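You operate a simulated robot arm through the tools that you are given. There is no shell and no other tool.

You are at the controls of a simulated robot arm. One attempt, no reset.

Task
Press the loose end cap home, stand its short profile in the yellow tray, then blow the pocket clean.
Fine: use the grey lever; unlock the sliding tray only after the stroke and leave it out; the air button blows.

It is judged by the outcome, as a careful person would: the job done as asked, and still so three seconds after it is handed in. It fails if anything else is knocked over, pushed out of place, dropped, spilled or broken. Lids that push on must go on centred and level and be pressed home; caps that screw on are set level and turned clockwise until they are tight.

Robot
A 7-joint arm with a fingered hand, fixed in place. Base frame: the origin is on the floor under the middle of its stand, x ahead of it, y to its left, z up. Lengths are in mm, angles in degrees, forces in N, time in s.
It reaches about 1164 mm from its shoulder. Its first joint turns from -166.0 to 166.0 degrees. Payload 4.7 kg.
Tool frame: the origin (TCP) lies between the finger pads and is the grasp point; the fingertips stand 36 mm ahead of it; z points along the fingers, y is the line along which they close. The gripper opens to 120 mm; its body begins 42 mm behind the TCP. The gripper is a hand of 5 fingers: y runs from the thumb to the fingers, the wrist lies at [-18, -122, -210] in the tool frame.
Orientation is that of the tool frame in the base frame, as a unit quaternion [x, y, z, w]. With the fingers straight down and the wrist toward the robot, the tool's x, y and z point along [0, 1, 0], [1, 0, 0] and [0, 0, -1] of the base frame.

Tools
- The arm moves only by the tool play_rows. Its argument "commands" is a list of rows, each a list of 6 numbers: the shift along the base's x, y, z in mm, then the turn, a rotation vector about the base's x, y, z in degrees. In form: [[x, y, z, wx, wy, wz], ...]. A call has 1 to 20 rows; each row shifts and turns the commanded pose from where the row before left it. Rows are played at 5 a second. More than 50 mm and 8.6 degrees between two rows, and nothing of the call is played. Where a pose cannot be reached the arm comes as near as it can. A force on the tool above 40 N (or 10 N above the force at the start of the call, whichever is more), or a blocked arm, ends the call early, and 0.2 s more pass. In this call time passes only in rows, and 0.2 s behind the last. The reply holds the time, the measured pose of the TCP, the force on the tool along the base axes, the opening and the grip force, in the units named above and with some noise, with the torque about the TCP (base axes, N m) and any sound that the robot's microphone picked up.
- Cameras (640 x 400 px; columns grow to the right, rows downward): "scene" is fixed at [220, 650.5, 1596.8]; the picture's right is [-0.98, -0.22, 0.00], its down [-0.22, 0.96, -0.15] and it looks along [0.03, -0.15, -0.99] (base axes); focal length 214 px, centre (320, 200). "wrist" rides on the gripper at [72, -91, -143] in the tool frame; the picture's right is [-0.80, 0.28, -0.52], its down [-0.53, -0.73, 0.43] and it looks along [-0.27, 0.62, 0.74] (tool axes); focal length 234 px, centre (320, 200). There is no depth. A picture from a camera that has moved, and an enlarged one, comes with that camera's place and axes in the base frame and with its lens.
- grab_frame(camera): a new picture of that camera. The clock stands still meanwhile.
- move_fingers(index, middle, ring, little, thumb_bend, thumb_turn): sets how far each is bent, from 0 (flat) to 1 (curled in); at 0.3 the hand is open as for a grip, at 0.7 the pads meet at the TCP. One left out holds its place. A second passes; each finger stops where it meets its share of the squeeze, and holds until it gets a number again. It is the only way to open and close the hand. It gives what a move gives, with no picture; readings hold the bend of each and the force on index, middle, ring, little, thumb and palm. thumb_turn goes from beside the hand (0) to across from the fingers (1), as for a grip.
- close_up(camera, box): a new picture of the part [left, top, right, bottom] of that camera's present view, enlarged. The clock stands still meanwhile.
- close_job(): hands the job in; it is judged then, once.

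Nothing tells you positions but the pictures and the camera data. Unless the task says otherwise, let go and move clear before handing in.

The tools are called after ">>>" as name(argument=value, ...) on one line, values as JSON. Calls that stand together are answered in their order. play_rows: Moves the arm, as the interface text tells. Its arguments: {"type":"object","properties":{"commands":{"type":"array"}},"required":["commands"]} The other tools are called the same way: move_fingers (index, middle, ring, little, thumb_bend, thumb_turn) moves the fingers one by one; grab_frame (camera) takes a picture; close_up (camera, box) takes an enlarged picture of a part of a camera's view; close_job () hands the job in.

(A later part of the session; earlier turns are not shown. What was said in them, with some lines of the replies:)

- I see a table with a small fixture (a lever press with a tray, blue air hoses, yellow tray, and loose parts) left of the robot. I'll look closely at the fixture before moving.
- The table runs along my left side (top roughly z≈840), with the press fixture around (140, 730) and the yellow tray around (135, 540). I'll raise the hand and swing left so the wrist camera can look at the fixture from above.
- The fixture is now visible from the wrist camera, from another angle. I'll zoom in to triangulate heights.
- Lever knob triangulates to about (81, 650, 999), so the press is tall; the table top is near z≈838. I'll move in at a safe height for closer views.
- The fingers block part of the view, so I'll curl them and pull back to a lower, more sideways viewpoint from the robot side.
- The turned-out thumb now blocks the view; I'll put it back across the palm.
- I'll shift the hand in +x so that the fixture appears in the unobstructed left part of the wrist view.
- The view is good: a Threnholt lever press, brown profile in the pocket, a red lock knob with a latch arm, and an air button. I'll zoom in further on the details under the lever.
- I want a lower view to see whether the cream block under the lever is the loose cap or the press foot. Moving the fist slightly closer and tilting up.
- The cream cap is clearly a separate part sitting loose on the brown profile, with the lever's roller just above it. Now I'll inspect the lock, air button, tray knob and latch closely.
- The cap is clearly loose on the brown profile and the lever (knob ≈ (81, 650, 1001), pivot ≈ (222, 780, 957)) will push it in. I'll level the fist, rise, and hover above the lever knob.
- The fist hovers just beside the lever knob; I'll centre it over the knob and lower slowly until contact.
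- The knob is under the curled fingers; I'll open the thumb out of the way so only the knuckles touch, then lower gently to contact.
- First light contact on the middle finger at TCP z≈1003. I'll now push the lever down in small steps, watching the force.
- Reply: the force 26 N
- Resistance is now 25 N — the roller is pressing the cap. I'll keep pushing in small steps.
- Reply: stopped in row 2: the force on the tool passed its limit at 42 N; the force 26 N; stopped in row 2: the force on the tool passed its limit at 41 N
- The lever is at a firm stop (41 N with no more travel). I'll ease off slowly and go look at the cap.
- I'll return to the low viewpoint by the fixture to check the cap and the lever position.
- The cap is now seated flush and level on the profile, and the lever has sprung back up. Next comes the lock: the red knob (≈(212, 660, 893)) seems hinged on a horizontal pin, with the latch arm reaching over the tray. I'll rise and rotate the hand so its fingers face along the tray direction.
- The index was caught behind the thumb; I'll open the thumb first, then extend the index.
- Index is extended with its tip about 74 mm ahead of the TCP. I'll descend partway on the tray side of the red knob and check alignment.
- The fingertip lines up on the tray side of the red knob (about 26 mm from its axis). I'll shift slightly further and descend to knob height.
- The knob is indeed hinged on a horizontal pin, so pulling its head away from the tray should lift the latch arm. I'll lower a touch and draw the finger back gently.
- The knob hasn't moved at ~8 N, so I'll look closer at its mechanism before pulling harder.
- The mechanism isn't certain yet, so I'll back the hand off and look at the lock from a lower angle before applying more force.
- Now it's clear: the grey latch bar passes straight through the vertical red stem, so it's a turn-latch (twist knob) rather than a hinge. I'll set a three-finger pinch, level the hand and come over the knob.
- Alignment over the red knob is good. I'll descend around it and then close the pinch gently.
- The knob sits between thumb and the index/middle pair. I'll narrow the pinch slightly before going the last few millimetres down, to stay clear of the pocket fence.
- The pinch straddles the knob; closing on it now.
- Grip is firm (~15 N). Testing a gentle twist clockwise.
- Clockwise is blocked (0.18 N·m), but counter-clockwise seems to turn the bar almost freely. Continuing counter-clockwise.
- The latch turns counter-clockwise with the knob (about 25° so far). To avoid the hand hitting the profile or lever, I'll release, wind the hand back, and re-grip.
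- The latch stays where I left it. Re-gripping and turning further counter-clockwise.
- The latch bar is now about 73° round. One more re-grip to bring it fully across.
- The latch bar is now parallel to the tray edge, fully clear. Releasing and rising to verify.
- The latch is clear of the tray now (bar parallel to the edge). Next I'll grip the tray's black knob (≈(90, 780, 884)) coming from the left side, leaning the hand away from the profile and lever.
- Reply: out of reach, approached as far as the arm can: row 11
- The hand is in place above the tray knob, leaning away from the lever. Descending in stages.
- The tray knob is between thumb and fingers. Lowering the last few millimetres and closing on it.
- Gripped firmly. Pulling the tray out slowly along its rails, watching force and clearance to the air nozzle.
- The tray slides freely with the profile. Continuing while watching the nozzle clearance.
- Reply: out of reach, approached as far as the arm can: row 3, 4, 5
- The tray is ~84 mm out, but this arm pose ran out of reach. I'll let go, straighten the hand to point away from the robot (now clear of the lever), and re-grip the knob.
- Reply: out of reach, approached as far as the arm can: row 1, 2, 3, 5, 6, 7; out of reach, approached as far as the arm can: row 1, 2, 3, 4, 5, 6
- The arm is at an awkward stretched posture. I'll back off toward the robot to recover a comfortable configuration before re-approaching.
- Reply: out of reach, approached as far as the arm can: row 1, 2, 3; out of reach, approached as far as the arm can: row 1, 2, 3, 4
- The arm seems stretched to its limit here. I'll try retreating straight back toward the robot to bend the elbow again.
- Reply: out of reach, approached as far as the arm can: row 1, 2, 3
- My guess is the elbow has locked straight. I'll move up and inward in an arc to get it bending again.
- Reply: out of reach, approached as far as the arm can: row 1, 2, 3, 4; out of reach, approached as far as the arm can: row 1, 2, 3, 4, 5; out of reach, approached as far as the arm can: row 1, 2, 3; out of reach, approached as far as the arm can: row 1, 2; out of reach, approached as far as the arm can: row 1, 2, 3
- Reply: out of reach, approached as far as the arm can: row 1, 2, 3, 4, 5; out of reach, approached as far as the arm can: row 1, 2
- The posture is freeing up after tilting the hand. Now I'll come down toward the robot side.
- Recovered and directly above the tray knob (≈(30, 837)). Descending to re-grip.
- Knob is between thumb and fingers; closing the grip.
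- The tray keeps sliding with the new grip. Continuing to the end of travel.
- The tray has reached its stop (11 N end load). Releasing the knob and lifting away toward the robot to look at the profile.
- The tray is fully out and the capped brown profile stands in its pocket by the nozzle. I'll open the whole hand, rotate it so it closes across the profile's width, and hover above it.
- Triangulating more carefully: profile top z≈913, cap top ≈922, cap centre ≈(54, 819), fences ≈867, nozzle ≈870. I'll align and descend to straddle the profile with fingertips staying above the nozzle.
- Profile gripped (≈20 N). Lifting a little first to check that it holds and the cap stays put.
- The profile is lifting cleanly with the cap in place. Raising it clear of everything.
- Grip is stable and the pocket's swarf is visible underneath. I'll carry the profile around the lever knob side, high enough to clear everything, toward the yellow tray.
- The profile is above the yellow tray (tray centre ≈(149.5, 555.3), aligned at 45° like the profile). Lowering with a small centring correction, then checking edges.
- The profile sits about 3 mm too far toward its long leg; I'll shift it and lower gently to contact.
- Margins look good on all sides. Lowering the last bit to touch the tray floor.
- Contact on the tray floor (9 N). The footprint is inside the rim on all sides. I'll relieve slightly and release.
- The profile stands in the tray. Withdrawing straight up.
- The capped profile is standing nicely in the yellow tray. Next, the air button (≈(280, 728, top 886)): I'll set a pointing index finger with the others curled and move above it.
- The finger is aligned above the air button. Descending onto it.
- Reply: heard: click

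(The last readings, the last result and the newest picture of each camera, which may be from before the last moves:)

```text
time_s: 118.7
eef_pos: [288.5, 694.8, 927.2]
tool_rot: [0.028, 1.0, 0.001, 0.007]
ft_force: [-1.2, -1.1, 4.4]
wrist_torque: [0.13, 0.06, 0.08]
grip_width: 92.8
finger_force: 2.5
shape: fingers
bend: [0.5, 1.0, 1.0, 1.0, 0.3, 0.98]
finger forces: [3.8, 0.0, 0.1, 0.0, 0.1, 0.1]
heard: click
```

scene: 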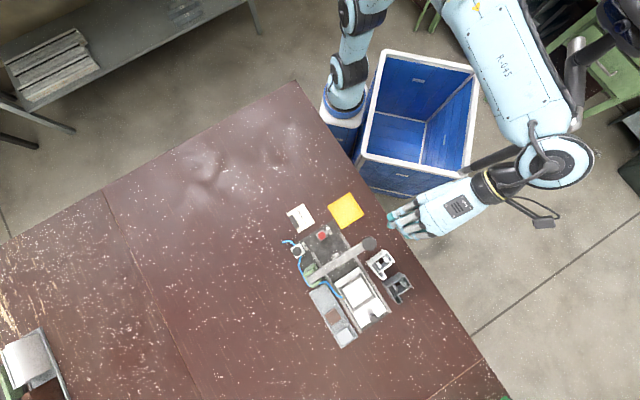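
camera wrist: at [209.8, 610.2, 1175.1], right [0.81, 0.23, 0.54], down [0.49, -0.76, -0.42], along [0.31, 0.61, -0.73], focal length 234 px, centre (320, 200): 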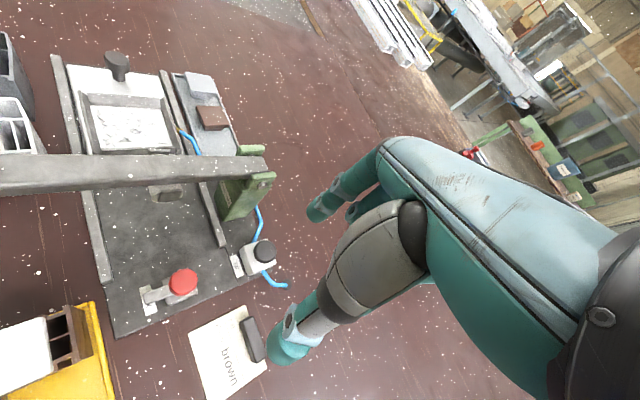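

A click was heard. I'll press a little further and hold, then look at the pocket.

>>> play_rows(commands=[[0, 0, -2, 0, 0, 0], [0, 0, -2, 0, 0, 0], [0, 0, 0, 0, 0, 0], [0, 0, 0, 0, 0, 0], [0, 0, 0, 0, 0, 0]])

>>> close_up(camera="scene", box=[310, 240, 406, 300])

```text
time_s: 119.9
eef_pos: [290.0, 694.4, 924.0]
tool_rot: [0.029, 1.0, 0.0, 0.006]
ft_force: [-1.3, -0.5, 16.4]
wrist_torque: [0.67, 0.15, 0.07]
grip_width: 92.6
finger_force: 8.4
shape: fingers
bend: [0.5, 1.0, 1.0, 1.0, 0.3, 0.98]
finger forces: [16.5, 0.0, 0.0, 0.0, 0.1, 0.0]
```

```text
6.67 times, centred on (358, 270) of scene
camera zoom: at [220.0, 650.5, 1596.8], right [-0.98, -0.22, 0.0], down [-0.22, 0.96, -0.15], along [0.03, -0.15, -0.99], focal length 1430 px, centre (67, -267)
```

zoom: 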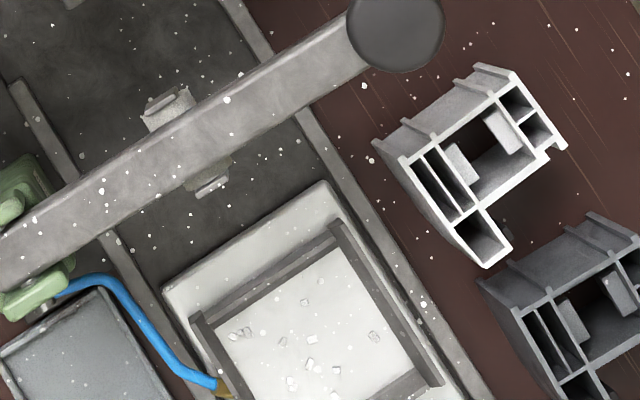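

The chips are thinning out and scattering; I'll keep the button held longer and check.

>>> play_rows(commands=[[0, 0, 0, 0, 0, 0], [0, 0, 0, 0, 0, 0], [0, 0, 0, 0, 0, 0], [0, 0, 0, 0, 0, 0], [0, 0, 0, 0, 0, 0], [0, 0, 0, 0, 0, 0], [0, 0, 0, 0, 0, 0], [0, 0, 0, 0, 0, 0]])

>>> close_up(camera="scene", box=[326, 266, 390, 306])

```text
time_s: 121.7
eef_pos: [288.3, 694.9, 924.6]
tool_rot: [0.028, 1.0, 0.0, 0.006]
ft_force: [-1.7, 0.3, 20.3]
wrist_torque: [0.87, 0.17, 0.04]
grip_width: 93.1
finger_force: 10.5
shape: fingers
bend: [0.5, 1.0, 1.0, 1.0, 0.3, 0.98]
finger forces: [21.4, 0.0, 0.1, 0.1, 0.0, 0.0]
```

```text
10.00 times, centred on (358, 286) of scene
camera zoom: at [220.0, 650.5, 1596.8], right [-0.98, -0.22, 0.0], down [-0.22, 0.96, -0.15], along [0.03, -0.15, -0.99], focal length 2145 px, centre (-60, -660)
```

zoom: 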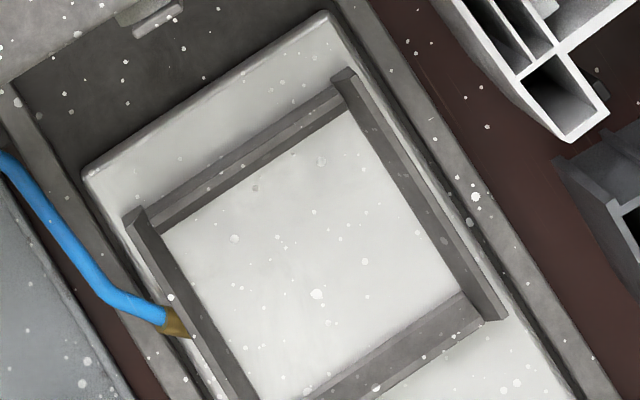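

The pocket looks blown clean. Releasing the button and rising clear, then verifying everything.

>>> play_rows(commands=[[0, 0, 5, 0, 0, 0], [0, 0, 10, 0, 0, 0], [0, 0, 25, 0, 0, 0], [0, 0, 40, 0, 0, 0], [0, -20, 40, 0, 0, 0], [0, -40, 10, 0, 0, 0], [0, -40, 0, 0, 0, 0]])

>>> grab_frame(camera="scene")

>>> close_up(camera="scene", box=[330, 266, 394, 306])

>>> close_up(camera="scene", box=[290, 180, 418, 260])

>>> grab_frame(camera="wrist")

```text
time_s: 123.3
eef_pos: [290.9, 592.4, 1050.7]
tool_rot: [0.029, 1.0, -0.001, 0.006]
ft_force: [-0.2, 0.2, -0.9]
wrist_torque: [-0.03, 0.01, 0.0]
grip_width: 92.8
finger_force: 0.1
shape: fingers
bend: [0.5, 1.0, 1.0, 1.0, 0.3, 0.98]
finger forces: [0.0, 0.0, 0.0, 0.0, 0.0, 0.1]
```

```text
taken
```

scene: 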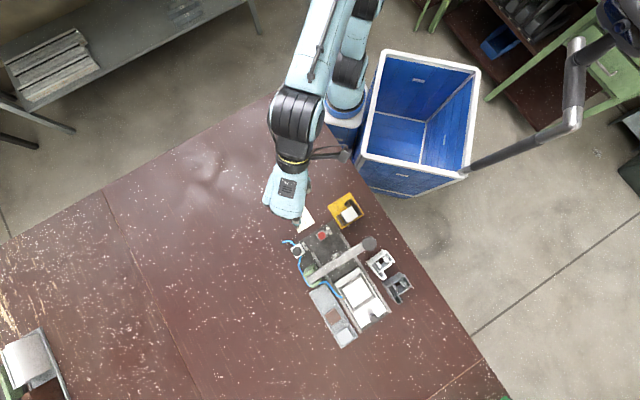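

```text
10.00 times, centred on (362, 286) of scene
camera zoom: at [220.0, 650.5, 1596.8], right [-0.98, -0.22, 0.0], down [-0.22, 0.96, -0.15], along [0.03, -0.15, -0.99], focal length 2145 px, centre (-100, -660)
```

zoom: 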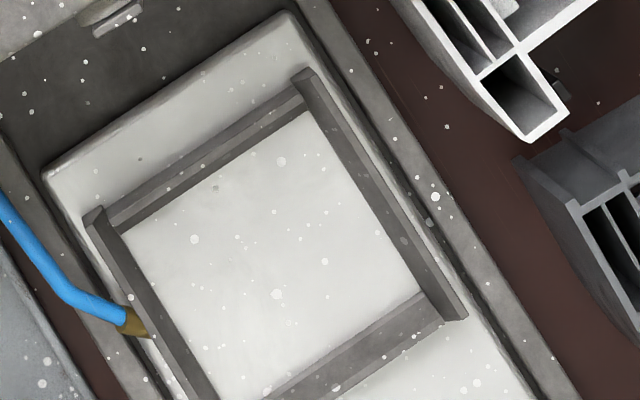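

```text
5.00 times, centred on (354, 220) of scene
camera zoom: at [220.0, 650.5, 1596.8], right [-0.98, -0.22, 0.0], down [-0.22, 0.96, -0.15], along [0.03, -0.15, -0.99], focal length 1072 px, centre (150, 100)
```

zoom: 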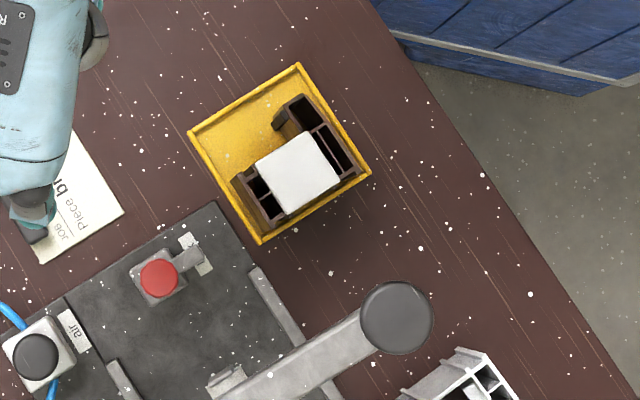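

```text
taken
camera wrist: at [211.5, 507.9, 1193.9], right [0.81, 0.24, 0.54], down [0.5, -0.76, -0.42], along [0.31, 0.6, -0.74], focal length 234 px, centre (320, 200)
```

wrist: 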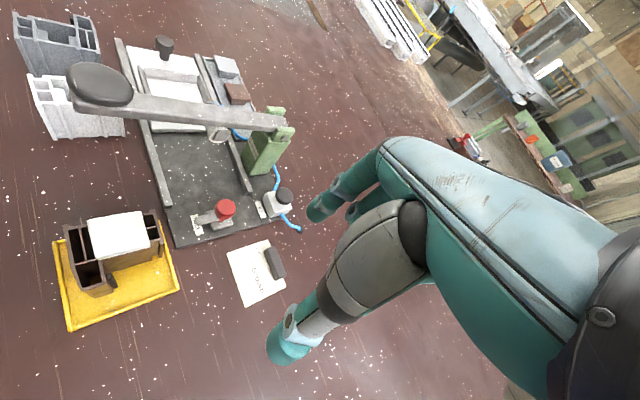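

Pocket is clean. I'll zoom in to check that the profile stands level and fully inside the tray.

>>> close_up(camera="wrist", box=[40, 200, 200, 300])

>>> close_up(camera="wrist", box=[40, 200, 120, 250])

>>> close_up(camera="scene", box=[322, 190, 370, 220])

>>> close_up(camera="wrist", box=[110, 50, 250, 138])

```text
4.00 times, centred on (120, 250) of wrist
camera zoom: at [211.5, 507.9, 1193.9], right [0.81, 0.24, 0.54], down [0.5, -0.76, -0.42], along [0.31, 0.6, -0.74], focal length 937 px, centre (1120, 0)
```

zoom: 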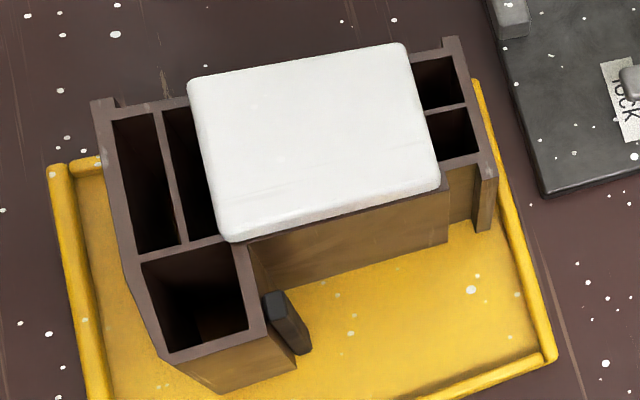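

```text
8.00 times, centred on (80, 225) of wrist
camera zoom: at [211.5, 507.9, 1193.9], right [0.81, 0.24, 0.54], down [0.5, -0.76, -0.42], along [0.31, 0.6, -0.74], focal length 1873 px, centre (2240, 0)
```

zoom: 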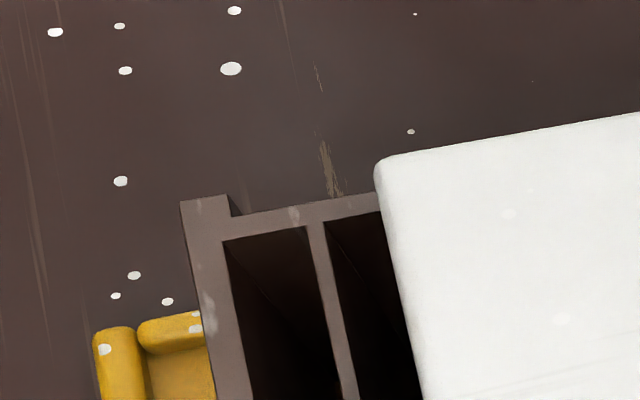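

```text
13.33 times, centred on (346, 205) of scene
camera zoom: at [220.0, 650.5, 1596.8], right [-0.98, -0.22, 0.0], down [-0.22, 0.96, -0.15], along [0.03, -0.15, -0.99], focal length 2860 px, centre (-27, 133)
```

zoom: 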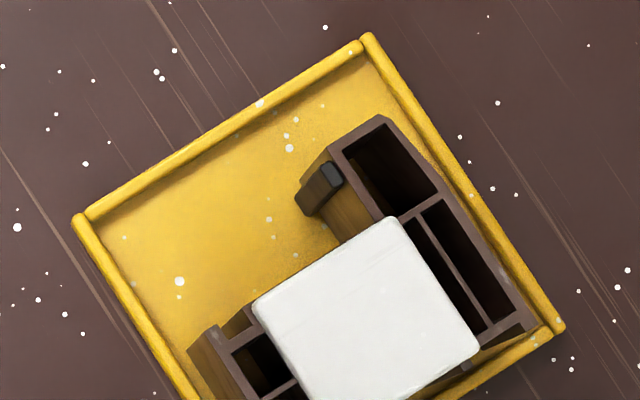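

```text
4.55 times, centred on (180, 94) of wrist
camera zoom: at [211.5, 507.9, 1193.9], right [0.81, 0.24, 0.54], down [0.5, -0.76, -0.42], along [0.31, 0.6, -0.74], focal length 1064 px, centre (956, 682)
```

zoom: 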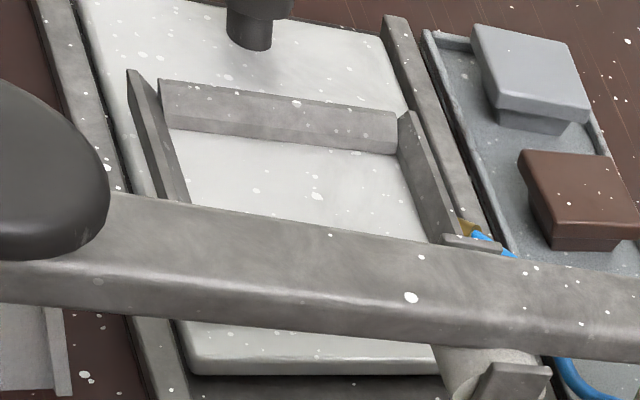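

Everything checks out: cap seated, profile standing level inside the tray, lock open, tray out, pocket clean, and nothing else disturbed. I'll move the hand well clear and hand in.

>>> play_rows(commands=[[0, -40, 15, 0, 0, 0], [0, -40, 15, 0, 0, 0], [10, -40, 15, 0, 0, 0], [20, -40, 0, 0, 0, 0]])

>>> close_up(camera="scene", box=[270, 180, 430, 360])

```text
time_s: 124.3
eef_pos: [318.4, 434.4, 1097.2]
tool_rot: [0.028, 1.0, -0.001, 0.006]
ft_force: [0.3, 0.4, -0.3]
wrist_torque: [-0.04, 0.01, -0.04]
grip_width: 92.8
finger_force: 0.1
shape: fingers
bend: [0.5, 1.0, 1.0, 1.0, 0.3, 0.98]
finger forces: [0.0, 0.0, 0.0, 0.1, 0.0, 0.1]
```

```text
2.22 times, centred on (350, 270) of scene
camera zoom: at [220.0, 650.5, 1596.8], right [-0.98, -0.22, 0.0], down [-0.22, 0.96, -0.15], along [0.03, -0.15, -0.99], focal length 477 px, centre (253, 44)
```

zoom: 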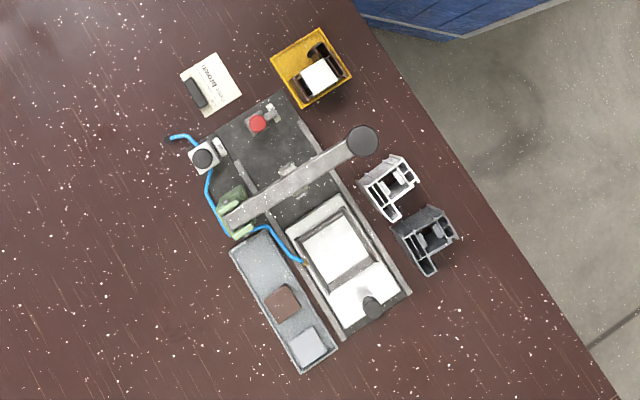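

The final view shows the capped brown profile standing in the yellow tray, the sliding tray left out and unlocked, the pocket clean and everything else in its place. The hand is clear, so I'm handing in.

>>> close_job()

```text
The job is handed in.
```

The job is done and handed in; I haven't seen the judge's result.

- **End cap:** I pushed the grey lever down to a firm stop at about 41 N. The loose cap is seated flush and level on the brown profile, and the lever sprang back up.
- **Sliding tray:** After the stroke I turned the red lock about 90° counter-clockwise. I then pulled the tray by its knob to its end stop and left it out and unlocked.
- **Profile:** It stands upright inside the rim of the yellow tray. By my estimate it clears the nearest wall by about 3 mm.
- **Air:** I pressed the air button, heard a click and held it for about 3 seconds. The last pictures show no chips left in the pocket.

In those pictures the job card, the two other profiles, the parts bin and the hoses are all where they started. The hand was empty and clear of the fixture when I handed in.
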